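You operate a simulated robot arm through the tools that you are given. There is no shell and no other tool. Be economical: measure what you need, move in short steps, check, and stop when the job is done.

You are at the controls of a simulated robot arm. One attempt, no reset.

## Task
Take the teal clip and leave it on the blue saucer. Then put the black tea cup on the landing counter by the microwave. Then shut the narrow wall cabinet door. The order counts.

The check looks at the end state, three seconds after you hand in, the way a careful person would. Anything else that was tipped, shoved, dropped, spilled or broken makes it a failure.

## Robot
A 6-joint arm with a four-finger gripper on a trunk, on a base that drives. Base frame: it is fixed to the floor where the robot stands at the start and does not move with it; the origin is under the middle of the robot, x ahead of it, y to its left, z up; the surface under the hand at the start is at about z = 915. Lengths are in mm, angles in degrees, forces in N, time in s.
Its first joint turns from -166.0 to 166.0 degrees. Places, roughly: black tea cup (8x8x7 cm) [1100, 1200, 900]; landing counter by the microwave [-800, 1700, 900]; narrow wall cabinet door [0, 2900, 1800]. Payload 3.43 kg.
The tool frame sits at the grasp point between the pads (the TCP): z along the fingers, y along the line on which they close. The tips reach 30 mm beyond it. The gripper opens to 120 mm. The gripper's body begins 85 mm behind the TCP.
Orientation is that of the tool frame in the base frame, as [roll, pitch, yaw] about the fixed x, y, z axes, in that order (R = Rz(yaw) Ry(pitch) Rx(roll)). With the fingers straight down and closing along the base's y, the tool's x points along the base's -x, its y along +y and its z along -z.

## Interface
- The arm moves only by the tool nudge_tool. Its argument "increments" is a list of rows, each a list of 2 entries, a list of its own where there are three numbers: the shift along the tool's x, y, z in units of 30 mm (1.0 is 30 mm), then the turn, a rotation vector about the tool's x, y, z in units of 5 degrees (1.0 is 5 degrees). In form: [[[x, y, z], [ax, ay, az]], ...]. A call has 1 to 12 rows; each row shifts and turns the commanded pose from where the row before left it, along the tool's axes as they then stand. "grip" is the gripper command, from -1 (shut) to 1 (fully open), values between in proportion, set as the call begins (left out, the last holds). A call with a number of a shift or a turn outside -1 to 1 is refused whole. Rows are played at 5 a second. More than 50 mm and 8.6 degrees between two rows, or a gripper value outside its range, and nothing of the call is played. A pose out of reach is approached as far as the arm can. The call stops where the force on the tool passes 40 N (or 10 N more than at its start, if that is more) or the arm is blocked; 0.2 s more then pass. The fingers move at their own pace and stop on an object; they squeeze with about 43 N. The grip force told is the motor's: it shows also when the fingers shut on nothing. Time passes only in rows, and 0.2 s behind the last, so rows that do not move let the fingers close. It gives the time, the measured TCP pose, the force on the tool (base axes), the opening and the grip force at its end, in the units of the frame above (readings bear some noise), with the torque about the TCP (base axes, N m) and any sound that the robot's microphone picked up.
- Cameras (640 x 400 px; columns grow to the right, rows downward): "scene" is now at [-212.7, 145.1, 1250.5]; the picture's right is [-0.53, -0.85, 0.01], its down [-0.18, 0.10, -0.98] and it looks along [0.83, -0.52, -0.20] (base axes); focal length 293 px, centre (320, 200). "wrist" rides on the gripper at [71, -17, -121] in the tool frame; the picture's right is [0.23, 0.97, 0.00], its down [-0.81, 0.19, -0.55] and it looks along [-0.54, 0.13, 0.83] (tool axes); focal length 275 px, centre (320, 200). There is no depth. A picture from a camera that has moved, and an enlarged one, comes with that camera's place and axes in the base frame and with its lens.
- grab_frame(camera): a new picture of that camera. It takes no simulated time.
- steer(legs): drives the robot by 1 to 6 legs, each [ahead, turn to the left] in mm and degrees, along the robot's own axes; the way and the turn of a leg run together, so that a leg with both is an arc; at most 1500 mm and 180 degrees a leg. The arm and the cameras ride along, it lands a little off, and it stops where it bumps. It gives what a move gives.
- aim_head(pan, tilt): turns the head with the scene camera to pan (to the left, within 143 degrees either way) and tilt (down, from -29 to 69), counted from straight ahead of the robot. It gives what a move gives.
- zoom(camera, box): a new picture of the part [left, top, right, bottom] of that camera's present view, enlarged. It takes no simulated time.
- finish_job(): hands the job in; it is judged then, once.

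Go step by step. Nothing tells you exact positions but the pictures and the camera data: compare them with the known pose of the tool, close in by small moves and look again before you grip or let go. The budget is 165 turns and 108 pictures, counting those below and the enlarged ones. Unless the task says otherwise, let go and move clear before handing in, and close with one line.

The tools are called by a JSON object that holds its "method" and its "body". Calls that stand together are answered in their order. nudge_tool: Moves the arm, as the interface text tells. Its arguments: {"type":"object","properties":{"increments":{"type":"array"},"grip":{"type":"number"}},"required":["increments"]} The other tools are called the same way: steer (legs) drives the base; aim_head (pan, tilt) turns the head that bears the scene camera; grab_frame (camera) takes a picture; zoom (camera, box) takes an enlarged picture of a part of a camera's view; finish_job () hands the job in.

At the start:

```text
time: 0.0
tcp_pos: [707.4, -181.5, 1213.3]
orientation: [180.0, -0.1, -180.0]
wrist_force: [-0.2, 0.3, 0.0]
moment: [-0.02, 0.02, 0.02]
gripper_width: 120.1
finger_force: 0.1
robot x, y, heading: [1.6, 5.1, -0.1]
head pan, tilt: [-31.7, 11.0]
```

scene: 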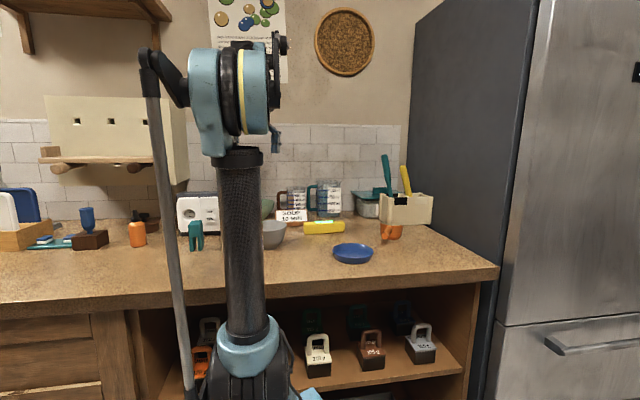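
wrist: 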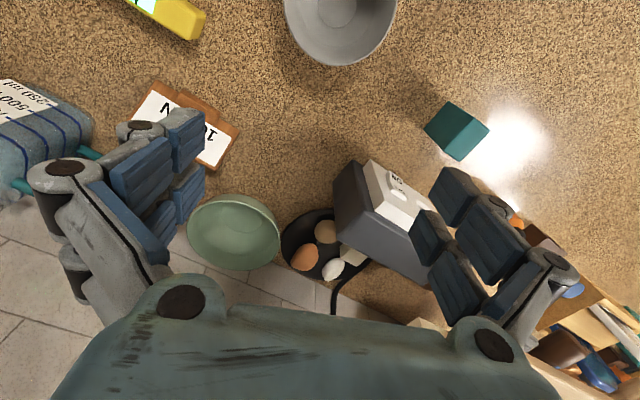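

I see a teal clip at roughly [725, 20, 950] and the blue saucer to the right of it. I'll zoom in on both before moving.

{"method": "zoom", "body": {"camera": "scene", "box": [160, 180, 420, 280]}}

{"method": "zoom", "body": {"camera": "wrist", "box": [360, 60, 560, 185]}}

```text
2.46 times, centred on (290, 230) of scene
camera zoom: at [-212.7, 145.1, 1250.5], right [-0.53, -0.85, 0.01], down [-0.18, 0.1, -0.98], along [0.83, -0.52, -0.2], focal length 721 px, centre (394, 126)
```

zoom: 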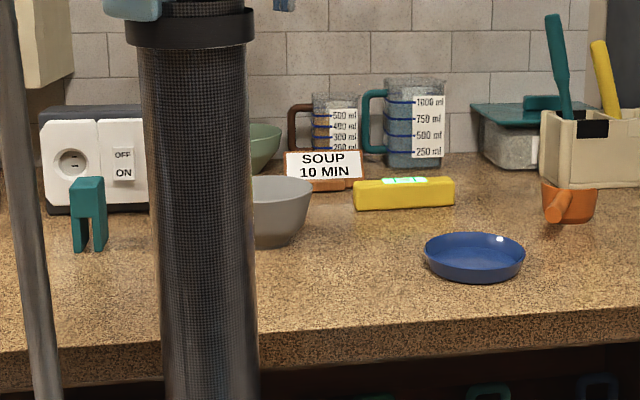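

```text
3.20 times, centred on (460, 122) of wrist
camera zoom: at [636.7, -197.7, 1334.4], right [-0.23, 0.97, 0.0], down [0.81, 0.19, 0.55], along [0.54, 0.13, -0.83], focal length 881 px, centre (-128, 448)
```

zoom: 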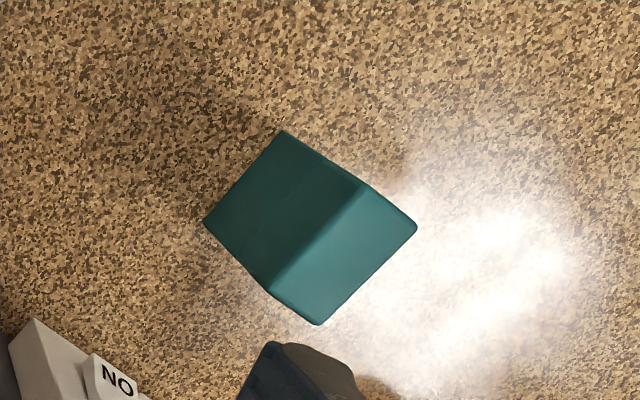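

The clip seems to be an upright U-shape about 80 mm tall, near [724, 18]. I'll check its details, and whether anything else could be the "teal clip".

{"method": "zoom", "body": {"camera": "scene", "box": [170, 205, 234, 255]}}

{"method": "zoom", "body": {"camera": "scene", "box": [0, 180, 160, 280]}}

{"method": "zoom", "body": {"camera": "scene", "box": [160, 290, 480, 400]}}

```text
8.00 times, centred on (202, 230) of scene
camera zoom: at [-212.7, 145.1, 1250.5], right [-0.53, -0.85, 0.01], down [-0.18, 0.1, -0.98], along [0.83, -0.52, -0.2], focal length 2342 px, centre (1264, -40)
```

zoom: 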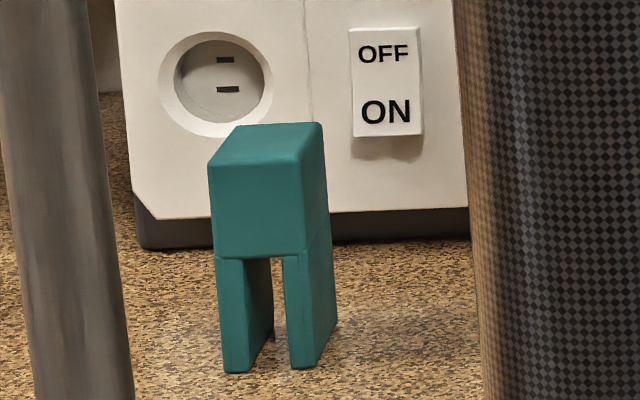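

```text
4.00 times, centred on (80, 230) of scene
camera zoom: at [-212.7, 145.1, 1250.5], right [-0.53, -0.85, 0.01], down [-0.18, 0.1, -0.98], along [0.83, -0.52, -0.2], focal length 1171 px, centre (1280, 80)
```

zoom: 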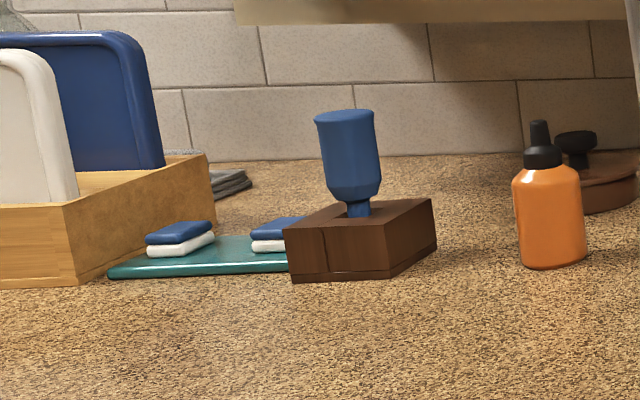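

```text
2.00 times, centred on (320, 345) of scene
camera zoom: at [-212.7, 145.1, 1250.5], right [-0.53, -0.85, 0.01], down [-0.18, 0.1, -0.98], along [0.83, -0.52, -0.2], focal length 586 px, centre (320, -90)
```

zoom: 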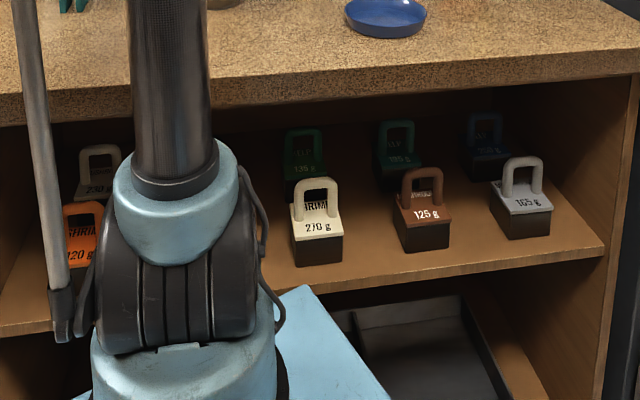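

The clip's head is the top 40 mm, so I'll grasp there. There is a cream box on the wall near the clip, and I want its depth first, so I'll look around with the head.

{"method": "aim_head", "body": {"pan": 10, "tilt": 8}}

{"method": "grab_frame", "body": {"camera": "scene"}}

```text
time: 1.1
tcp_pos: [692.3, -181.1, 1222.5]
orientation: [-180.0, 0.7, 180.0]
wrist_force: [0.5, 0.2, -0.5]
moment: [0.02, 0.0, -0.02]
gripper_width: 120.1
finger_force: 0.0
robot x, y, heading: [0.9, 4.1, 0.0]
head pan, tilt: [10.0, 8.0]
```

```text
100 pictures are left
camera scene: at [-200.6, 210.0, 1255.2], right [0.17, -0.98, 0.0], down [-0.15, -0.02, -0.99], along [0.97, 0.17, -0.15], focal length 293 px, centre (320, 200)
```

scene: 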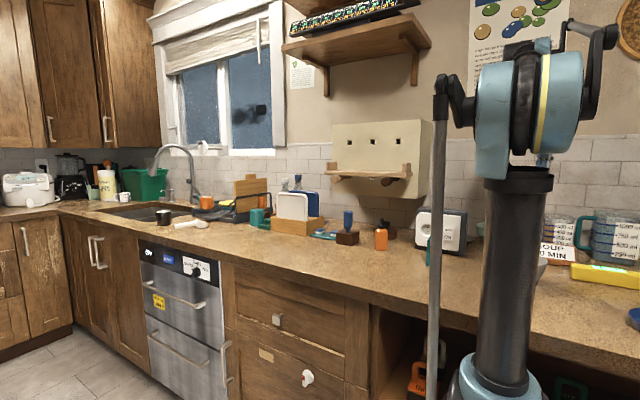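

The cream box is tapered and sits against the back wall, so x ≈ 725 should be clear of it. I'll move above the clip, staying high, then turn the tool to match it.

{"method": "nudge_tool", "body": {"increments": [[[-0.1, 0.95, 0.2], [0, 0, 0]], [[-0.1, 0.95, 0.2], [0, 0, 0]], [[-0.1, 0.95, 0.2], [0, 0, 0]], [[-0.1, 0.95, 0.2], [0, 0, 0]], [[-0.1, 0.95, 0.2], [0, 0, 0]], [[-0.1, 0.95, 0.2], [0, 0, 0]], [[0, 0.9, 0.2], [0, 0, 0]], [[0, 0, 0.2], [0, 0, 0.9]], [[0, 0, 0.2], [0, 0, 0.9]], [[0, 0, 0.2], [0, 0, 0.9]], [[0, 0, 0.2], [0, 0, 0.9]], [[0, 0, 0], [0, 0, 0]]], "grip": 0.2}}

{"method": "grab_frame", "body": {"camera": "wrist"}}

{"method": "grab_frame", "body": {"camera": "scene"}}

```text
time: 3.7
tcp_pos: [711.3, 16.2, 1155.5]
orientation: [179.8, 0.6, 161.9]
wrist_force: [-0.3, -0.1, 0.2]
moment: [0.0, -0.02, -0.02]
gripper_width: 71.7
finger_force: 0.0
robot x, y, heading: [0.9, 5.1, -0.1]
head pan, tilt: [10.0, 8.0]
```

```text
99 pictures are left
camera wrist: at [637.2, 23.1, 1275.8], right [0.08, 1.0, 0.0], down [0.82, -0.07, 0.56], along [0.56, -0.05, -0.83], focal length 275 px, centre (320, 200)
```

wrist: 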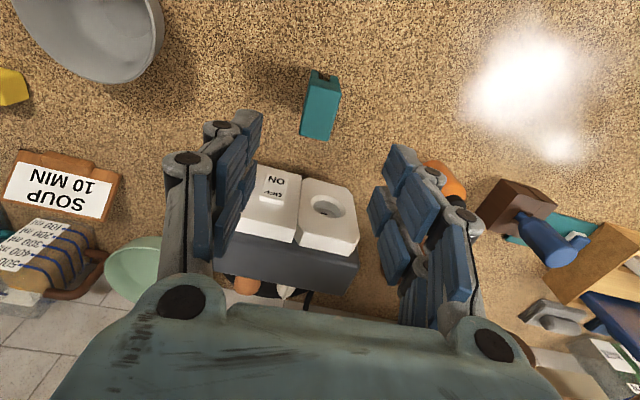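

```text
98 pictures are left
camera scene: at [-200.6, 210.2, 1255.2], right [0.17, -0.98, 0.0], down [-0.15, -0.02, -0.99], along [0.97, 0.17, -0.15], focal length 293 px, centre (320, 200)
```

scene: 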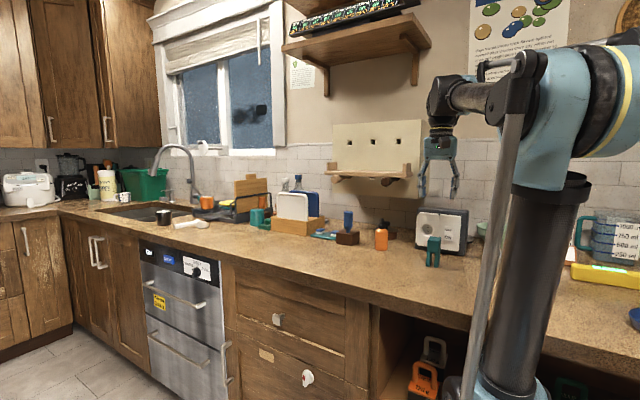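

{"method": "zoom", "body": {"camera": "wrist", "box": [270, 55, 370, 155]}}

```text
4.00 times, centred on (320, 105) of wrist
camera zoom: at [637.2, 23.1, 1275.8], right [0.08, 1.0, 0.0], down [0.82, -0.07, 0.56], along [0.56, -0.05, -0.83], focal length 1101 px, centre (320, 580)
```

zoom: 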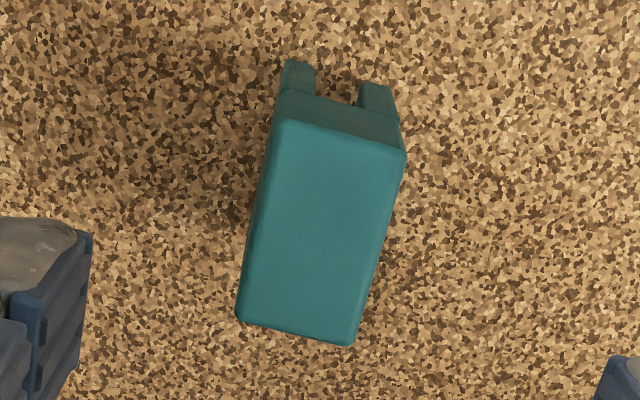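

The clip's top is centred at about (722, 15) with its long axis at −18°, which matches the tool's yaw. I'll adjust slightly and go partway down.

{"method": "nudge_tool", "body": {"increments": [[[-0.36, 0.08, 0.5], [0, 0, 0]], [[0, 0, 0.9], [0, 0, 0]], [[0, 0, 0.9], [0, 0, 0]], [[0, 0, 0.9], [0, 0, 0]], [[0, 0, 0.8], [0, 0, 0]], [[0, 0, 0], [0, 0, 0]]]}}

{"method": "grab_frame", "body": {"camera": "wrist"}}

```text
time: 5.1
tcp_pos: [724.4, 14.9, 1035.6]
orientation: [179.7, 0.6, 162.0]
wrist_force: [0.5, -0.3, -0.2]
moment: [0.0, -0.02, 0.02]
gripper_width: 71.9
finger_force: 0.0
robot x, y, heading: [1.9, 3.7, -0.0]
head pan, tilt: [10.0, 8.0]
```

```text
96 pictures are left
camera wrist: at [650.7, 21.9, 1155.6], right [0.08, 1.0, 0.0], down [0.82, -0.07, 0.56], along [0.56, -0.05, -0.83], focal length 275 px, centre (320, 200)
```

wrist: 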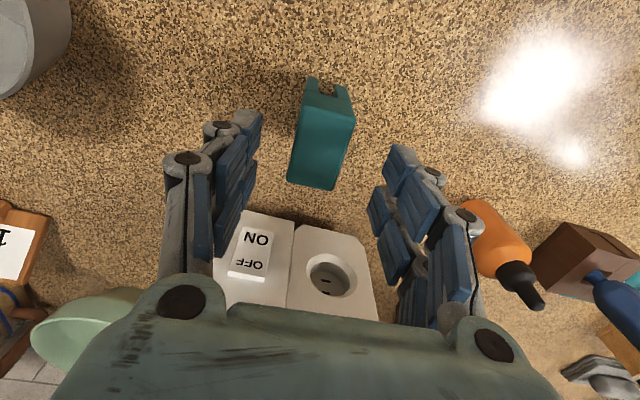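

The clip lies centred between the fingers, so I'll descend to the grasp height.

{"method": "nudge_tool", "body": {"increments": [[[0, 0, 0.9], [0, 0, 0]], [[0, 0, 0.85], [0, 0, 0]], [[0, 0, 0], [0, 0, 0]]]}}

{"method": "grab_frame", "body": {"camera": "wrist"}}

```text
time: 5.9
tcp_pos: [724.4, 15.5, 983.4]
orientation: [179.8, 0.7, 162.1]
wrist_force: [0.0, 0.1, 0.0]
moment: [-0.01, -0.02, -0.02]
gripper_width: 72.0
finger_force: 0.0
robot x, y, heading: [1.1, 3.6, 0.1]
head pan, tilt: [10.0, 8.0]
```

```text
95 pictures are left
camera wrist: at [650.9, 21.8, 1103.5], right [0.08, 1.0, 0.0], down [0.82, -0.07, 0.56], along [0.56, -0.05, -0.83], focal length 275 px, centre (320, 200)
```

wrist: 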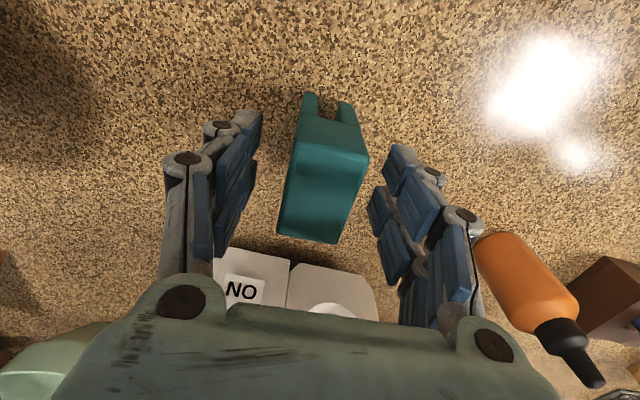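

The grasp point sits on the clip's centre, so I'll close the gripper and lift.

{"method": "nudge_tool", "body": {"increments": [[[0, 0, 0], [0, 0, 0]], [[0, 0, 0], [0, 0, 0]], [[0, 0, 0], [0, 0, 0]]], "grip": -1}}

{"method": "nudge_tool", "body": {"increments": [[[0, 0, -0.5], [0, 0, 0]], [[0, 0, -1], [0, 0, 0]], [[0, 0, -1], [0, 0, 0]], [[0, 0, -1], [0, 0, 0]], [[0, 0, -1], [0, 0, 0]], [[0, 0, -1], [0, 0, 0]], [[0, 0, 0], [0, 0, 0]]]}}

{"method": "grab_frame", "body": {"camera": "wrist"}}

{"method": "aim_head", "body": {"pan": -32, "tilt": 25}}

{"method": "grab_frame", "body": {"camera": "scene"}}

```text
time: 6.7
tcp_pos: [724.7, 15.0, 983.8]
orientation: [179.8, 0.7, 161.9]
wrist_force: [0.9, 0.7, 1.7]
moment: [-0.03, 0.01, -0.02]
gripper_width: 31.4
finger_force: 42.6
robot x, y, heading: [0.5, 4.9, 0.0]
head pan, tilt: [10.0, 8.0]
```

```text
time: 8.3
tcp_pos: [722.5, 13.2, 1150.0]
orientation: [179.9, 0.6, 161.9]
wrist_force: [0.0, 0.0, -0.2]
moment: [-0.01, 0.01, 0.0]
gripper_width: 31.2
finger_force: 42.8
robot x, y, heading: [2.1, 4.1, 0.1]
head pan, tilt: [10.0, 8.0]
```

```text
94 pictures are left
camera wrist: at [648.6, 20.6, 1269.9], right [0.08, 1.0, 0.0], down [0.82, -0.07, 0.56], along [0.56, -0.05, -0.83], focal length 275 px, centre (320, 200)
```

wrist: 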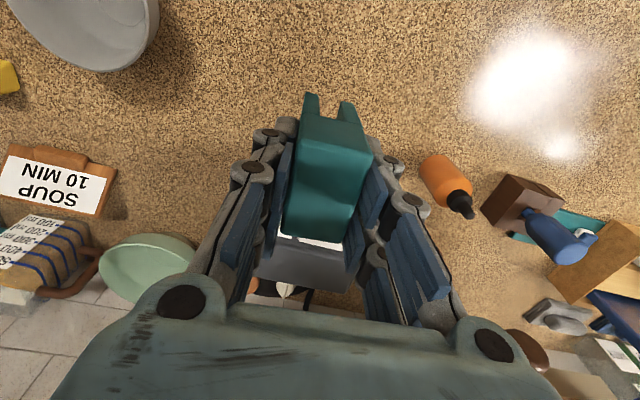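

```text
time: 9.4
tcp_pos: [721.7, 14.4, 1149.5]
orientation: [179.7, 0.6, 161.9]
wrist_force: [-0.2, -0.1, -0.4]
moment: [0.0, -0.02, 0.01]
gripper_width: 31.5
finger_force: 43.3
robot x, y, heading: [-1.4, 3.8, -0.1]
head pan, tilt: [-32.0, 25.0]
```

```text
93 pictures are left
camera scene: at [-214.0, 145.3, 1227.8], right [-0.53, -0.85, 0.01], down [-0.37, 0.22, -0.9], along [0.76, -0.48, -0.43], focal length 293 px, centre (320, 200)
```

scene: 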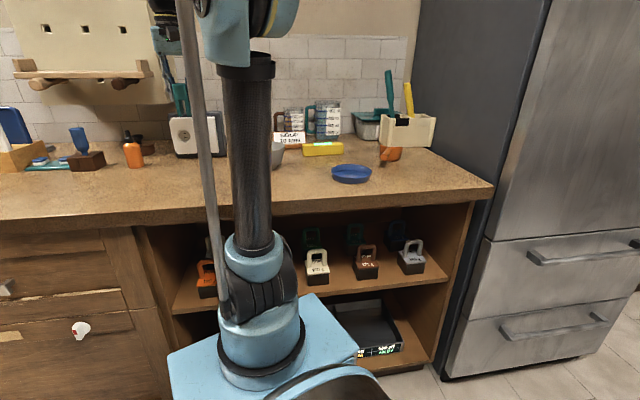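

The clip is held and lifted. The saucer is near (427, −371), so I'll carry the clip there at this height.

{"method": "nudge_tool", "body": {"increments": [[[0.335, -0.952, 0], [0, 0, 0]], [[0.335, -0.952, 0], [0, 0, 0]], [[0.335, -0.952, 0], [0, 0, 0]], [[0.335, -0.952, 0], [0, 0, 0]], [[0.335, -0.952, 0], [0, 0, 0]], [[0.335, -0.952, 0], [0, 0, 0]], [[0.335, -0.952, 0], [0, 0, 0]], [[0.335, -0.952, 0], [0, 0, 0]], [[0.335, -0.952, 0], [0, 0, 0]], [[0.335, -0.952, 0], [0, 0, 0]], [[0.335, -0.952, 0], [0, 0, 0]], [[0.335, -0.952, 0], [0, 0, 0]]]}}

{"method": "grab_frame", "body": {"camera": "wrist"}}

{"method": "grab_frame", "body": {"camera": "scene"}}

```text
time: 12.0
tcp_pos: [500.3, -274.6, 1146.4]
orientation: [179.8, 0.6, 162.0]
wrist_force: [0.6, 0.8, -0.3]
moment: [0.02, 0.0, 0.01]
gripper_width: 31.5
finger_force: 43.0
robot x, y, heading: [0.1, 2.3, 0.1]
head pan, tilt: [-32.0, 25.0]
```

```text
92 pictures are left
camera wrist: at [426.7, -267.1, 1266.3], right [0.08, 1.0, 0.0], down [0.82, -0.07, 0.56], along [0.56, -0.05, -0.83], focal length 275 px, centre (320, 200)
```

wrist: 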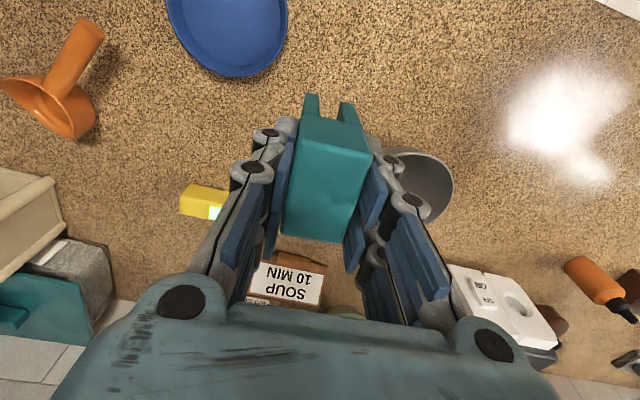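

```text
91 pictures are left
camera scene: at [-214.1, 145.2, 1227.8], right [-0.53, -0.85, 0.01], down [-0.37, 0.22, -0.9], along [0.76, -0.48, -0.43], focal length 293 px, centre (320, 200)
```

scene: 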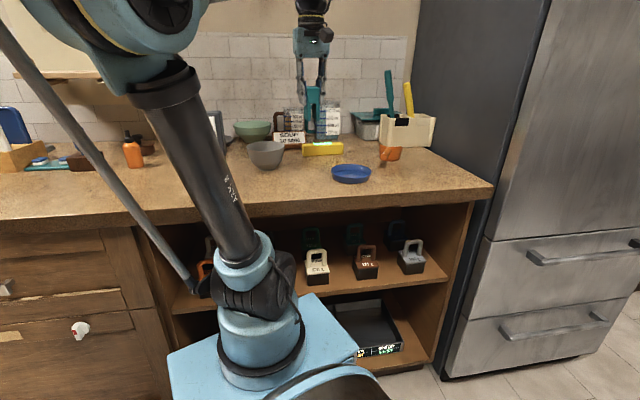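

{"method": "nudge_tool", "body": {"increments": [[[0.39, -0.93, 0], [0, 0, 0]], [[0.39, -0.93, 0], [0, 0, 0]], [[0.39, -0.93, 0], [0, 0, 0]], [[0.39, -0.93, 0], [0, 0, 0]], [[0, 0, 0], [0, 0, 0]]]}}

{"method": "grab_frame", "body": {"camera": "wrist"}}

{"method": "zoom", "body": {"camera": "scene", "box": [260, 70, 420, 200]}}

```text
time: 13.2
tcp_pos: [423.5, -364.8, 1146.7]
orientation: [179.8, 0.7, 161.9]
wrist_force: [-0.3, 0.9, -0.7]
moment: [0.02, 0.0, 0.0]
gripper_width: 31.4
finger_force: 43.0
robot x, y, heading: [4.2, 3.7, 0.1]
head pan, tilt: [-32.0, 25.0]
```

```text
90 pictures are left
camera wrist: at [349.8, -358.4, 1266.4], right [0.08, 1.0, 0.0], down [0.82, -0.07, 0.56], along [0.56, -0.05, -0.83], focal length 275 px, centre (320, 200)
```

wrist: 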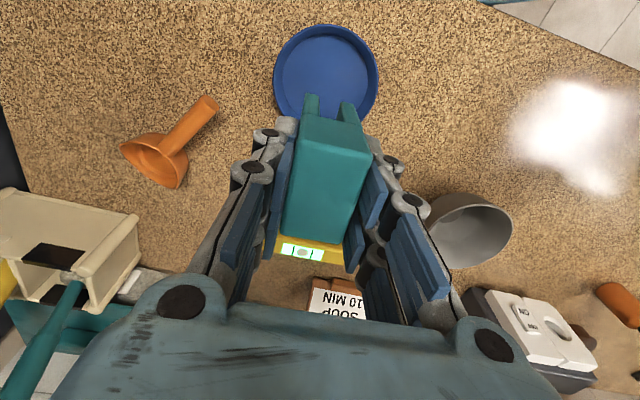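

```text
3.08 times, centred on (340, 135) of scene
camera zoom: at [-214.1, 145.2, 1227.8], right [-0.53, -0.85, 0.01], down [-0.37, 0.22, -0.9], along [0.76, -0.48, -0.43], focal length 901 px, centre (258, 400)
```

zoom: 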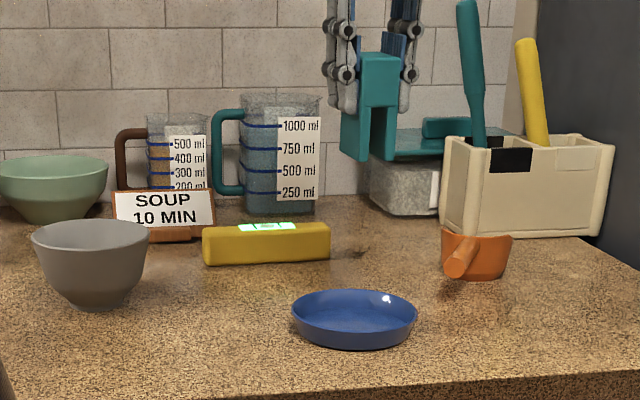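

The saucer centre works out at (407, −356). I'll shift onto it and come down most of the way.

{"method": "nudge_tool", "body": {"increments": [[[0.616, 0.115, 0], [0, 0, 0]], [[0, 0, 0.9], [0, 0, 0]], [[0, 0, 0.9], [0, 0, 0]], [[0, 0, 0.9], [0, 0, 0]], [[0, 0, 0.9], [0, 0, 0]], [[0, 0, 0.5], [0, 0, 0]], [[0, 0, 0], [0, 0, 0]]]}}

{"method": "grab_frame", "body": {"camera": "wrist"}}

{"method": "zoom", "body": {"camera": "scene", "box": [260, 70, 420, 200]}}

```text
time: 14.8
tcp_pos: [408.8, -354.6, 1023.6]
orientation: [179.8, 0.7, 162.0]
wrist_force: [0.3, -0.9, -0.3]
moment: [-0.01, -0.01, 0.05]
gripper_width: 31.4
finger_force: 42.7
robot x, y, heading: [1.9, 4.9, -0.2]
head pan, tilt: [-32.0, 25.0]
```

```text
88 pictures are left
camera wrist: at [334.5, -349.4, 1142.0], right [0.08, 1.0, 0.0], down [0.82, -0.07, 0.56], along [0.56, -0.05, -0.83], focal length 275 px, centre (320, 200)
```

wrist: 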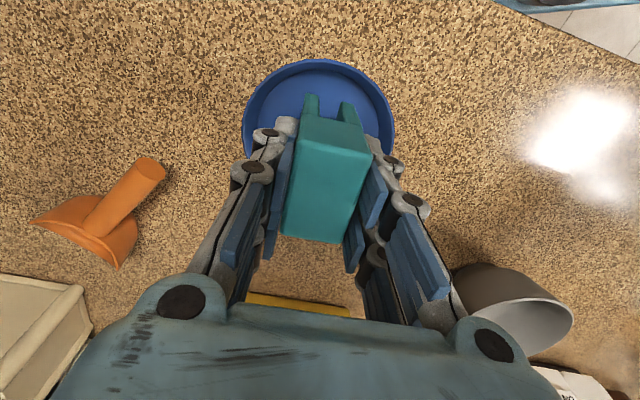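

```text
3.08 times, centred on (340, 135) of scene
camera zoom: at [-214.1, 145.2, 1227.8], right [-0.53, -0.85, 0.01], down [-0.37, 0.22, -0.9], along [0.76, -0.48, -0.43], focal length 901 px, centre (258, 400)
```

zoom: 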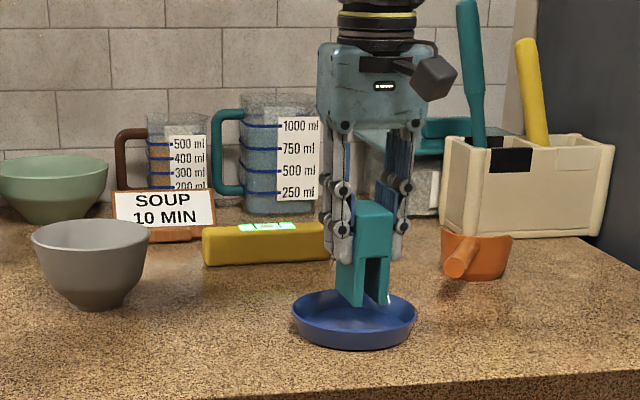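

The clip is centred over the saucer. I'll lower it in small steps until it touches.

{"method": "nudge_tool", "body": {"increments": [[[0, 0, 0.4], [0, 0, 0]], [[0, 0, 0.3], [0, 0, 0]], [[0, 0, 0.2], [0, 0, 0]], [[0, 0, 0.1], [0, 0, 0]], [[0, 0, 0], [0, 0, 0]]]}}

{"method": "zoom", "body": {"camera": "scene", "box": [300, 100, 400, 200]}}

```text
time: 16.0
tcp_pos: [407.5, -354.5, 993.2]
orientation: [179.8, 0.6, 162.0]
wrist_force: [-0.6, -0.4, -1.1]
moment: [0.01, 0.06, -0.01]
gripper_width: 31.3
finger_force: 43.4
robot x, y, heading: [2.7, 2.9, 0.1]
head pan, tilt: [-32.0, 25.0]
```

```text
4.00 times, centred on (350, 150) of scene
camera zoom: at [-214.1, 145.2, 1227.8], right [-0.53, -0.85, 0.01], down [-0.37, 0.22, -0.9], along [0.76, -0.48, -0.43], focal length 1171 px, centre (200, 400)
```

zoom: 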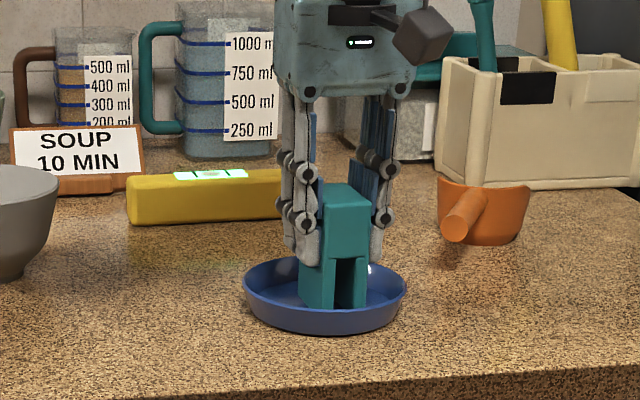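

{"method": "nudge_tool", "body": {"increments": [[[0, 0, 0.06], [0, 0, 0]], [[0, 0, 0.06], [0, 0, 0]], [[0, 0, 0], [0, 0, 0]]]}}

```text
time: 16.8
tcp_pos: [407.0, -354.3, 989.1]
orientation: [179.8, 0.5, 162.1]
wrist_force: [1.4, -0.5, 19.0]
moment: [0.2, 0.42, 0.01]
gripper_width: 31.3
finger_force: 42.3
robot x, y, heading: [-0.6, 2.0, -0.1]
head pan, tilt: [-32.0, 25.0]
```

The clip touches at about TCP z = 989. I'll ease the load, open gently and retreat straight up.

{"method": "nudge_tool", "body": {"increments": [[[0, 0, -0.04], [0, 0, 0]], [[0, 0, 0], [0, 0, 0]]]}}

{"method": "nudge_tool", "body": {"increments": [[[0, 0, 0], [0, 0, 0]], [[0, 0, 0], [0, 0, 0]], [[0, 0, 0], [0, 0, 0]]], "grip": 0.1}}

{"method": "nudge_tool", "body": {"increments": [[[0, 0, -0.5], [0, 0, 0]], [[0, 0, -1], [0, 0, 0]], [[0, 0, -1], [0, 0, 0]], [[0, 0, -1], [0, 0, 0]], [[0, 0, -1], [0, 0, 0]], [[0, 0, -1], [0, 0, 0]], [[0, 0, -1], [0, 0, 0]], [[0, 0, -1], [0, 0, 0]]]}}

{"method": "grab_frame", "body": {"camera": "scene"}}

{"method": "zoom", "body": {"camera": "scene", "box": [300, 100, 400, 200]}}

```text
time: 17.4
tcp_pos: [407.6, -355.2, 990.7]
orientation: [179.8, 0.6, 161.9]
wrist_force: [-2.6, 0.8, 5.4]
moment: [0.13, 0.33, -0.01]
gripper_width: 31.4
finger_force: 43.1
robot x, y, heading: [-3.0, 4.8, -0.2]
head pan, tilt: [-32.0, 25.0]
```

```text
time: 18.2
tcp_pos: [407.5, -355.8, 989.4]
orientation: [179.8, 0.6, 162.0]
wrist_force: [-0.3, 0.0, 0.0]
moment: [0.0, 0.05, 0.0]
gripper_width: 66.0
finger_force: 0.0
robot x, y, heading: [3.0, 2.9, -0.0]
head pan, tilt: [-32.0, 25.0]
```

```text
time: 20.0
tcp_pos: [404.7, -354.2, 1218.0]
orientation: [179.8, 0.6, 162.0]
wrist_force: [-0.2, 0.3, 0.1]
moment: [-0.02, -0.01, 0.0]
gripper_width: 66.0
finger_force: 0.1
robot x, y, heading: [4.1, 6.0, -0.0]
head pan, tilt: [-32.0, 25.0]
```

```text
85 pictures are left
camera scene: at [-214.1, 145.2, 1227.8], right [-0.53, -0.85, 0.01], down [-0.37, 0.22, -0.9], along [0.76, -0.48, -0.43], focal length 293 px, centre (320, 200)
```

scene: 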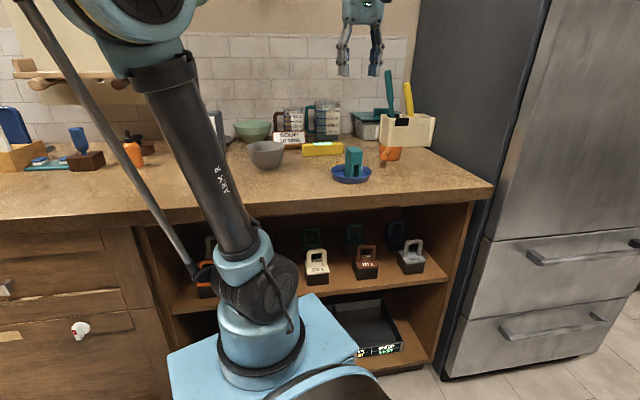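

```text
4.00 times, centred on (350, 150) of scene
camera zoom: at [-214.1, 145.2, 1227.8], right [-0.53, -0.85, 0.01], down [-0.37, 0.22, -0.9], along [0.76, -0.48, -0.43], focal length 1171 px, centre (200, 400)
```

zoom: 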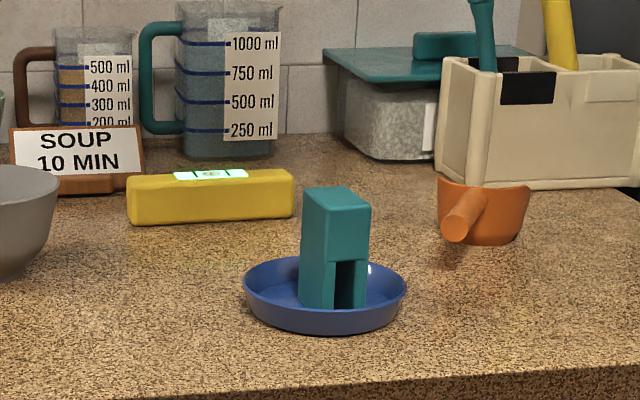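

The clip stands on the saucer. Next is the cup, so I'll look to the left and behind to plan the drive.

{"method": "aim_head", "body": {"pan": 50, "tilt": 20}}

{"method": "grab_frame", "body": {"camera": "scene"}}

{"method": "aim_head", "body": {"pan": 110, "tilt": 20}}

{"method": "grab_frame", "body": {"camera": "scene"}}

{"method": "aim_head", "body": {"pan": 0, "tilt": 60}}

{"method": "grab_frame", "body": {"camera": "scene"}}

```text
time: 21.5
tcp_pos: [405.1, -354.1, 1215.5]
orientation: [179.7, 0.5, 162.1]
wrist_force: [0.8, -1.1, -0.1]
moment: [0.01, -0.01, -0.04]
gripper_width: 66.1
finger_force: 0.0
robot x, y, heading: [0.1, 5.4, 0.0]
head pan, tilt: [50.0, 20.0]
```

```text
83 pictures are left
camera scene: at [-232.3, 265.3, 1236.1], right [0.77, -0.64, -0.01], down [-0.23, -0.26, -0.94], along [0.6, 0.72, -0.35], focal length 293 px, centre (320, 200)
```

scene: 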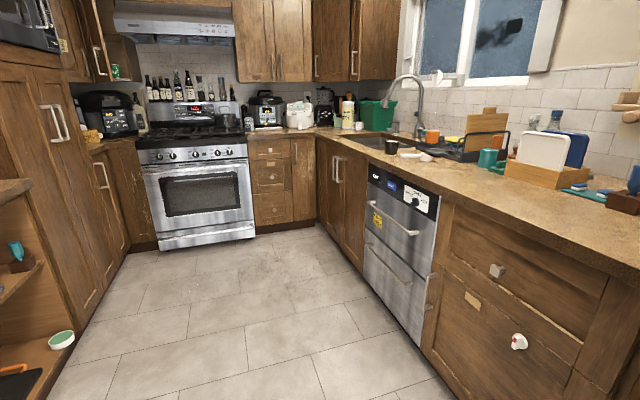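

```text
time: 22.8
tcp_pos: [404.5, -354.8, 1216.1]
orientation: [179.9, 0.7, 161.9]
wrist_force: [0.2, -0.8, 0.2]
moment: [-0.01, -0.01, 0.0]
gripper_width: 66.0
finger_force: 0.1
robot x, y, heading: [3.1, 6.6, -0.1]
head pan, tilt: [110.0, 20.0]
```

```text
82 pictures are left
camera scene: at [-323.9, 281.6, 1237.3], right [0.94, 0.34, -0.01], down [0.1, -0.32, -0.94], along [-0.33, 0.88, -0.34], focal length 293 px, centre (320, 200)
```

scene: 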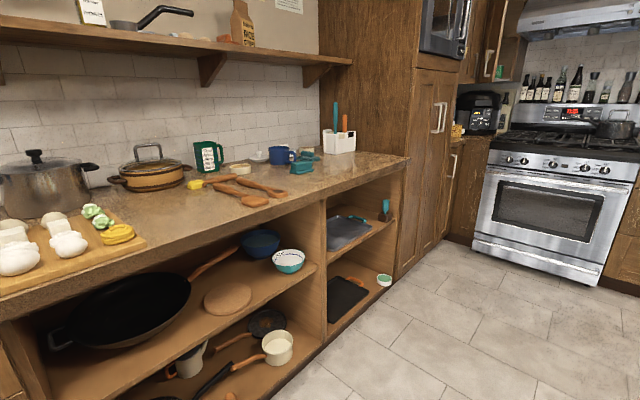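

```text
time: 24.7
tcp_pos: [403.6, -354.6, 1216.3]
orientation: [179.9, 0.6, 162.0]
wrist_force: [-0.1, 0.7, -0.9]
moment: [-0.01, 0.03, 0.01]
gripper_width: 66.1
finger_force: 0.1
robot x, y, heading: [2.7, 8.4, 0.0]
head pan, tilt: [0.0, 60.0]
```

```text
81 pictures are left
camera scene: at [-226.3, 194.1, 1177.9], right [0.0, -1.0, 0.0], down [-0.87, 0.0, -0.49], along [0.49, 0.0, -0.87], focal length 293 px, centre (320, 200)
```

scene: 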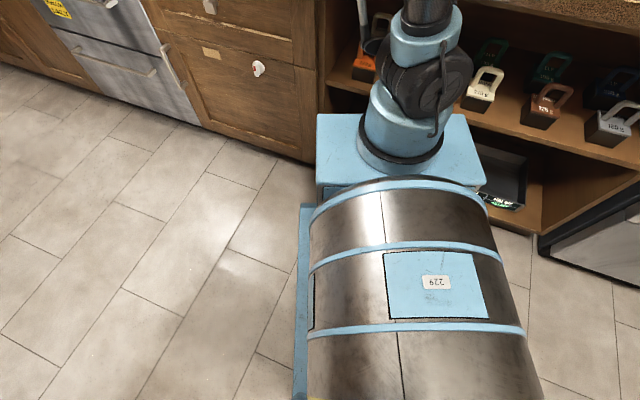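

The kitchen is turned about 22° from my frame: the counter runs along (0.37, 0.93) and the aisle is about 1.5 m wide. I'll back into the middle of the aisle, turn along it and drive to the cup near (1069, 1226).

{"method": "steer", "body": {"legs": [[-350, 0], [0, 68]]}}

{"method": "aim_head", "body": {"pan": 0, "tilt": 25}}

{"method": "grab_frame", "body": {"camera": "scene"}}

```text
time: 30.4
tcp_pos: [135.5, 246.9, 1217.8]
orientation: [179.9, 0.7, -129.8]
wrist_force: [0.2, 0.7, -0.1]
moment: [0.0, 0.02, 0.03]
gripper_width: 65.9
finger_force: 0.0
robot x, y, heading: [-343.0, 4.6, 68.5]
head pan, tilt: [0.0, 60.0]
```

```text
time: 31.4
tcp_pos: [128.6, 233.4, 1221.7]
orientation: [179.7, 1.3, -129.6]
wrist_force: [-0.1, -0.2, -0.1]
moment: [0.0, 0.02, 0.0]
gripper_width: 65.9
finger_force: 0.1
robot x, y, heading: [-346.1, -2.3, 68.6]
head pan, tilt: [0.0, 25.0]
```

```text
80 pictures are left
camera scene: at [-592.1, -116.7, 1227.5], right [0.93, -0.37, 0.0], down [-0.16, -0.4, -0.9], along [0.33, 0.84, -0.44], focal length 293 px, centre (320, 200)
```

scene: 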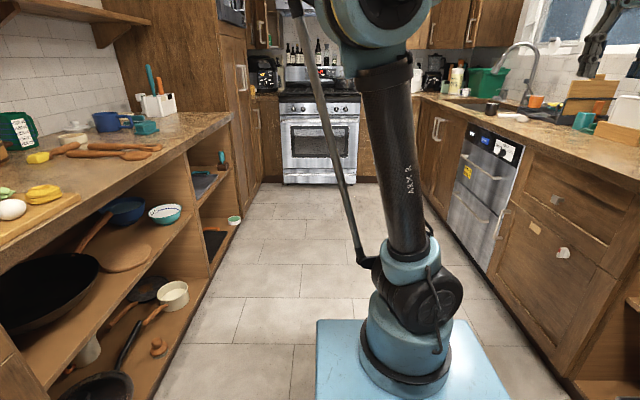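

The robot faces along the aisle with a clear floor. I'll drive level with the cup and turn right to face the sink counter.

{"method": "steer", "body": {"legs": [[1450, 0], [200, 0], [0, -90]]}}

{"method": "aim_head", "body": {"pan": 0, "tilt": 20}}

{"method": "grab_frame", "body": {"camera": "scene"}}

```text
time: 44.3
tcp_pos: [488.0, 1058.8, 1222.4]
orientation: [179.7, 1.3, 137.9]
wrist_force: [-0.4, -0.4, -0.2]
moment: [-0.01, 0.0, 0.01]
gripper_width: 66.0
finger_force: 0.2
robot x, y, heading: [281.4, 1549.1, -24.3]
head pan, tilt: [0.0, 25.0]
```

```text
time: 45.0
tcp_pos: [476.3, 1066.4, 1226.3]
orientation: [179.5, 2.0, 137.9]
wrist_force: [-0.6, -0.5, 0.0]
moment: [0.02, 0.02, 0.02]
gripper_width: 65.8
finger_force: 0.0
robot x, y, heading: [279.3, 1551.2, -23.9]
head pan, tilt: [0.0, 20.0]
```

```text
79 pictures are left
camera scene: at [174.5, 1803.6, 1235.6], right [-0.41, -0.91, 0.0], down [-0.32, 0.14, -0.94], along [0.85, -0.38, -0.35], focal length 293 px, centre (320, 200)
```

scene: 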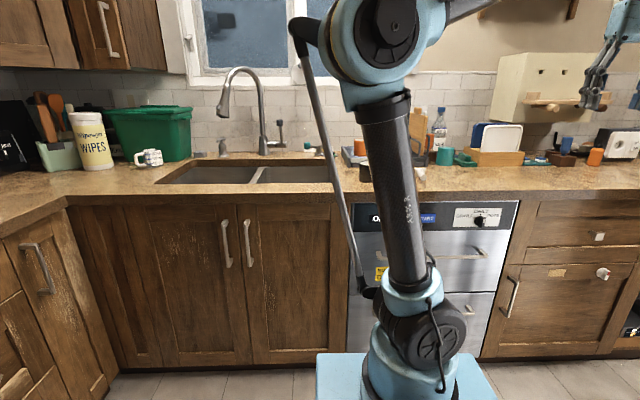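

The cup is hidden behind the arm. I'll square the tool to the robot and move the hand forward over the cup, then look with the wrist camera.

{"method": "nudge_tool", "body": {"increments": [[[0, 0, 0], [0, 0.4, 0]], [[0, 0, 0], [0, 0, -0.9]], [[0, 0, 0], [0, 0, -0.9]], [[0, 0, 0], [0, 0, -0.9]], [[0, 0, 0], [0, 0, -0.9]], [[-0.95, 0.8, 0], [0, 0, 0]], [[-0.95, 0.8, 0], [0, 0, 0]], [[-0.95, 0.8, 0], [0, 0, 0]], [[-0.95, 0.8, 0], [0, 0, 0]], [[-0.95, 0.8, 0], [0, 0, 0]], [[-0.95, 0.8, 0], [0, 0, 0]], [[-0.95, 0.8, 0], [0, 0, 0]]]}}

{"method": "grab_frame", "body": {"camera": "wrist"}}

{"method": "grab_frame", "body": {"camera": "scene"}}

```text
time: 47.6
tcp_pos: [725.8, 1137.8, 1227.9]
orientation: [179.5, 0.1, 155.9]
wrist_force: [-0.9, -0.9, -0.1]
moment: [0.01, -0.01, -0.02]
gripper_width: 66.2
finger_force: 0.1
robot x, y, heading: [285.7, 1551.1, -24.4]
head pan, tilt: [0.0, 20.0]
```

```text
78 pictures are left
camera wrist: at [653.4, 1150.6, 1349.2], right [0.19, 0.98, 0.01], down [0.82, -0.16, 0.56], along [0.55, -0.1, -0.83], focal length 275 px, centre (320, 200)
```

wrist: 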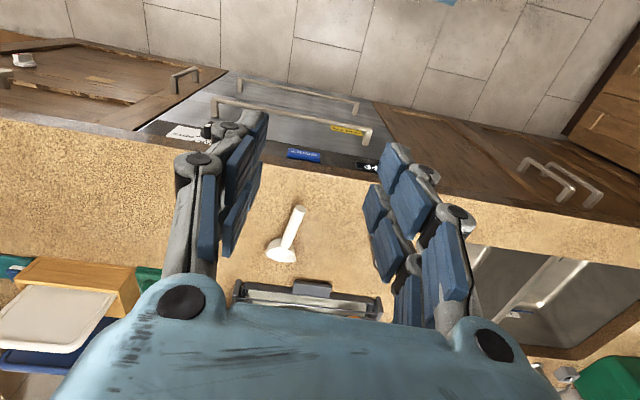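

```text
77 pictures are left
camera scene: at [174.3, 1803.7, 1235.6], right [-0.41, -0.91, 0.0], down [-0.32, 0.14, -0.94], along [0.85, -0.38, -0.35], focal length 293 px, centre (320, 200)
```

scene: 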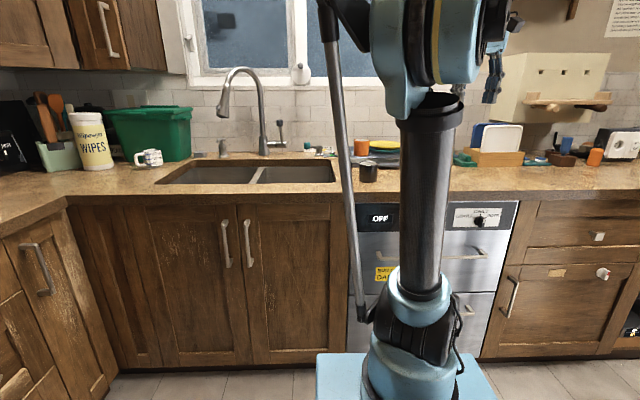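

The cup is visible in the scene at about (1067, 1205). I'll move above it at this height.

{"method": "nudge_tool", "body": {"increments": [[[-0.947, 0.667, 0], [0, 0, 0]], [[-0.947, 0.667, 0], [0, 0, 0]], [[-0.947, 0.667, 0], [0, 0, 0]], [[-0.947, 0.667, 0], [0, 0, 0]], [[-0.947, 0.667, 0], [0, 0, 0]], [[-0.947, 0.667, 0], [0, 0, 0]], [[-0.947, 0.667, 0], [0, 0, 0]], [[-0.947, 0.667, 0], [0, 0, 0]], [[-0.947, 0.667, 0], [0, 0, 0]], [[-0.947, 0.667, 0], [0, 0, 0]], [[0, 0, 0], [0, 0, 0]]], "grip": 1}}

{"method": "grab_frame", "body": {"camera": "wrist"}}

{"method": "grab_frame", "body": {"camera": "scene"}}

```text
time: 50.0
tcp_pos: [1066.0, 1202.2, 1230.0]
orientation: [179.5, 0.1, 156.0]
wrist_force: [-0.3, 0.4, 0.7]
moment: [-0.01, -0.01, 0.01]
gripper_width: 120.1
finger_force: 0.1
robot x, y, heading: [282.5, 1546.1, -24.1]
head pan, tilt: [0.0, 20.0]
```

```text
76 pictures are left
camera wrist: at [993.8, 1215.7, 1351.7], right [0.19, 0.98, 0.01], down [0.82, -0.16, 0.56], along [0.55, -0.1, -0.83], focal length 275 px, centre (320, 200)
```

wrist: 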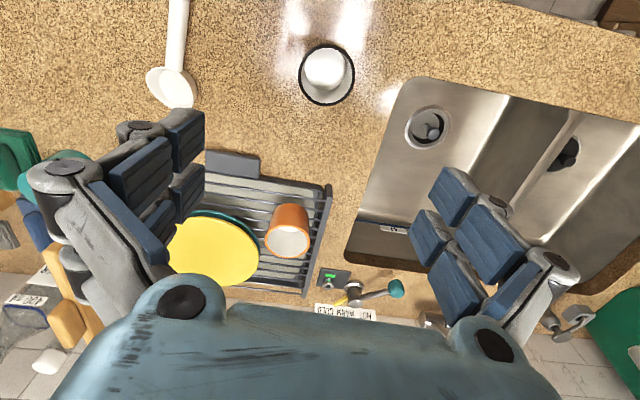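

```text
75 pictures are left
camera scene: at [174.6, 1803.6, 1235.7], right [-0.41, -0.91, 0.0], down [-0.32, 0.14, -0.94], along [0.85, -0.38, -0.35], focal length 293 px, centre (320, 200)
```

scene: 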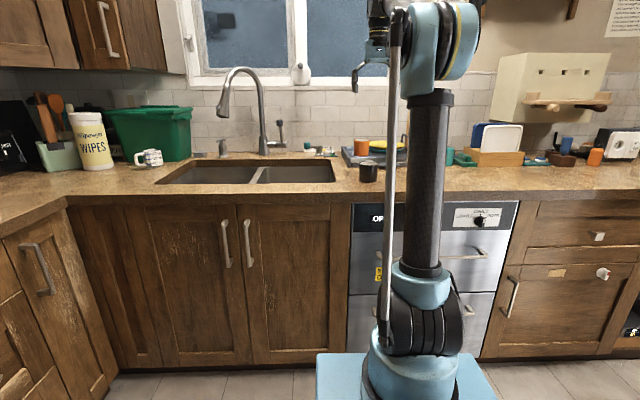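

{"method": "zoom", "body": {"camera": "wrist", "box": [280, 30, 376, 115]}}

{"method": "zoom", "body": {"camera": "scene", "box": [320, 130, 420, 200]}}

```text
4.71 times, centred on (328, 72) of wrist
camera zoom: at [993.8, 1215.7, 1351.7], right [0.19, 0.98, 0.01], down [0.82, -0.16, 0.56], along [0.55, -0.1, -0.83], focal length 1295 px, centre (282, 800)
```

zoom: 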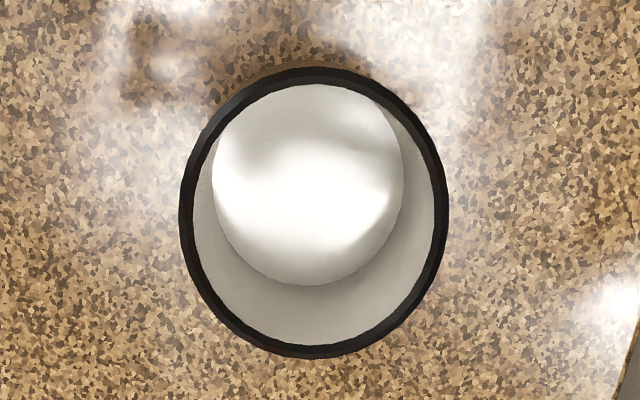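

```text
5.71 times, centred on (370, 165) of scene
camera zoom: at [174.6, 1803.6, 1235.7], right [-0.41, -0.91, 0.0], down [-0.32, 0.14, -0.94], along [0.85, -0.38, -0.35], focal length 1673 px, centre (34, 400)
```

zoom: 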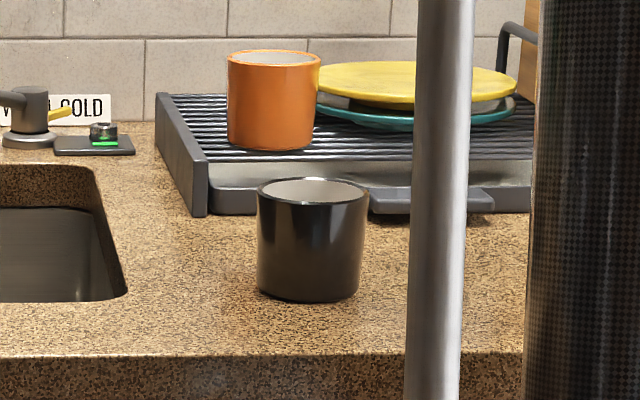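

The cup is empty, has no handle, and is about 75 mm wide at (1057, 1214). I'll centre on it and descend to just above the rim.

{"method": "nudge_tool", "body": {"increments": [[[0.437, 0.24, 0], [0, 0, 0]], [[0, 0, 0.95], [0, 0, 0]], [[0, 0, 0.95], [0, 0, 0]], [[0, 0, 0.95], [0, 0, 0]], [[0, 0, 0.95], [0, 0, 0]], [[0, 0, 0.95], [0, 0, 0]], [[0, 0, 0.95], [0, 0, 0]], [[0, 0, 0.8], [0, 0, 0]], [[0, 0, 0], [0, 0, 0]]]}}

{"method": "grab_frame", "body": {"camera": "wrist"}}

{"method": "zoom", "body": {"camera": "scene", "box": [310, 90, 440, 200]}}

```text
time: 52.0
tcp_pos: [1057.0, 1217.7, 1035.2]
orientation: [179.4, 0.1, 156.0]
wrist_force: [1.0, 0.4, 0.3]
moment: [-0.01, 0.01, 0.0]
gripper_width: 120.0
finger_force: 0.1
robot x, y, heading: [280.0, 1545.2, -24.0]
head pan, tilt: [0.0, 20.0]
```

```text
72 pictures are left
camera wrist: at [985.6, 1230.7, 1156.4], right [0.19, 0.98, 0.01], down [0.82, -0.16, 0.56], along [0.55, -0.1, -0.83], focal length 275 px, centre (320, 200)
```

wrist: 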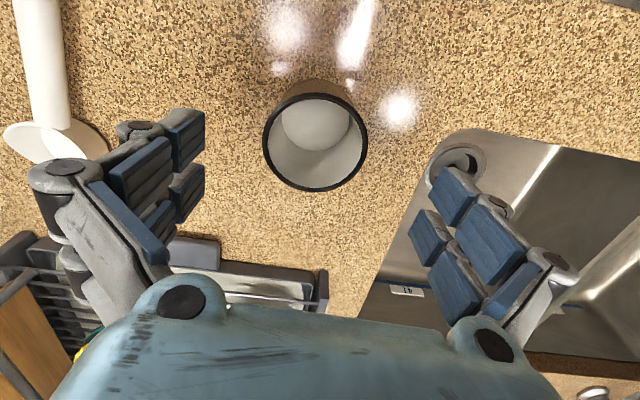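

```text
3.64 times, centred on (375, 145) of scene
camera zoom: at [174.6, 1803.6, 1235.7], right [-0.41, -0.91, 0.0], down [-0.32, 0.14, -0.94], along [0.85, -0.38, -0.35], focal length 1064 px, centre (120, 400)
```

zoom: 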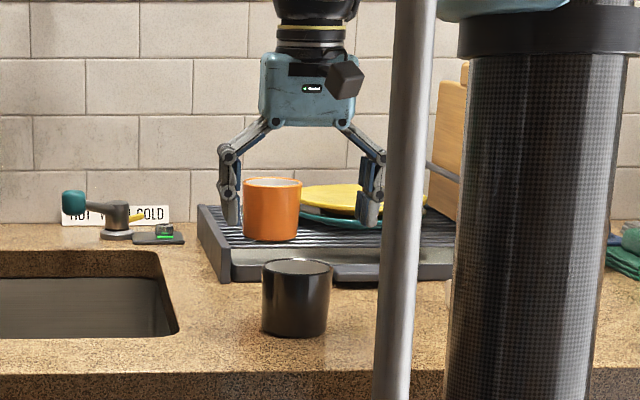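

{"method": "nudge_tool", "body": {"increments": [[[0.09, -0.11, 0.7], [0, 0, 0]], [[0, 0, 0.7], [0, 0, 0]], [[0, 0, 0.7], [0, 0, 0]], [[0, 0, 0.55], [0, 0, 0]], [[0, 0, 0], [0, 0, 0]]]}}

{"method": "grab_frame", "body": {"camera": "wrist"}}

```text
time: 53.2
tcp_pos: [1054.9, 1215.5, 955.7]
orientation: [179.5, 0.1, 155.8]
wrist_force: [0.0, -0.3, 0.9]
moment: [0.01, -0.01, 0.02]
gripper_width: 120.0
finger_force: 0.0
robot x, y, heading: [281.4, 1549.6, -23.7]
head pan, tilt: [0.0, 20.0]
```

```text
70 pictures are left
camera wrist: at [982.4, 1228.5, 1077.1], right [0.19, 0.98, 0.01], down [0.82, -0.16, 0.56], along [0.55, -0.1, -0.83], focal length 275 px, centre (320, 200)
```

wrist: 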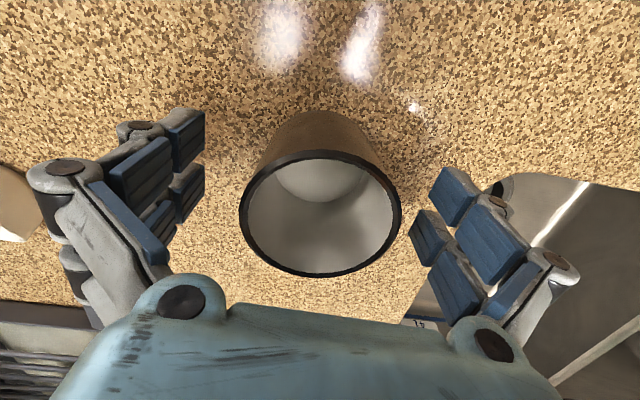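

The cup is centred between the fingers, so I'll close and lift.

{"method": "nudge_tool", "body": {"increments": [[[0, 0, 0], [0, 0, 0]], [[0, 0, 0], [0, 0, 0]], [[0, 0, 0], [0, 0, 0]]], "grip": -1}}

{"method": "nudge_tool", "body": {"increments": [[[0, 0, -0.5], [0, 0, 0]], [[0, 0, -1], [0, 0, 0]], [[0, 0, -1], [0, 0, 0]], [[0, 0, -1], [0, 0, 0]], [[0, 0, -1], [0, 0, 0]], [[0, 0, -1], [0, 0, 0]], [[0, 0, -1], [0, 0, 0]], [[0, 0, -1], [0, 0, 0]], [[0, 0, 0], [0, 0, 0]]]}}

{"method": "grab_frame", "body": {"camera": "wrist"}}

```text
time: 54.0
tcp_pos: [1055.1, 1215.9, 956.6]
orientation: [179.5, 0.1, 155.8]
wrist_force: [-1.5, -1.6, 9.0]
moment: [-0.27, -0.06, -0.1]
gripper_width: 68.9
finger_force: 42.7
robot x, y, heading: [282.5, 1551.1, -23.9]
head pan, tilt: [0.0, 20.0]
```

```text
time: 56.0
tcp_pos: [1055.0, 1214.7, 1181.8]
orientation: [179.6, 0.1, 155.9]
wrist_force: [-0.3, -0.2, -1.3]
moment: [0.04, 0.0, 0.01]
gripper_width: 68.9
finger_force: 43.2
robot x, y, heading: [276.6, 1549.9, -24.1]
head pan, tilt: [0.0, 20.0]
```

```text
69 pictures are left
camera wrist: at [981.8, 1227.6, 1302.2], right [0.19, 0.98, 0.01], down [0.82, -0.16, 0.56], along [0.55, -0.1, -0.83], focal length 275 px, centre (320, 200)
```

wrist: 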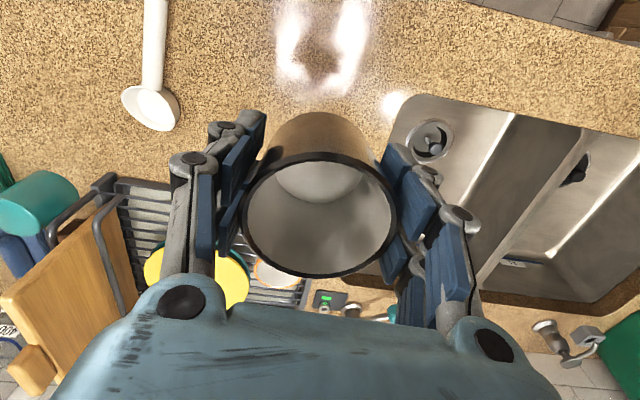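

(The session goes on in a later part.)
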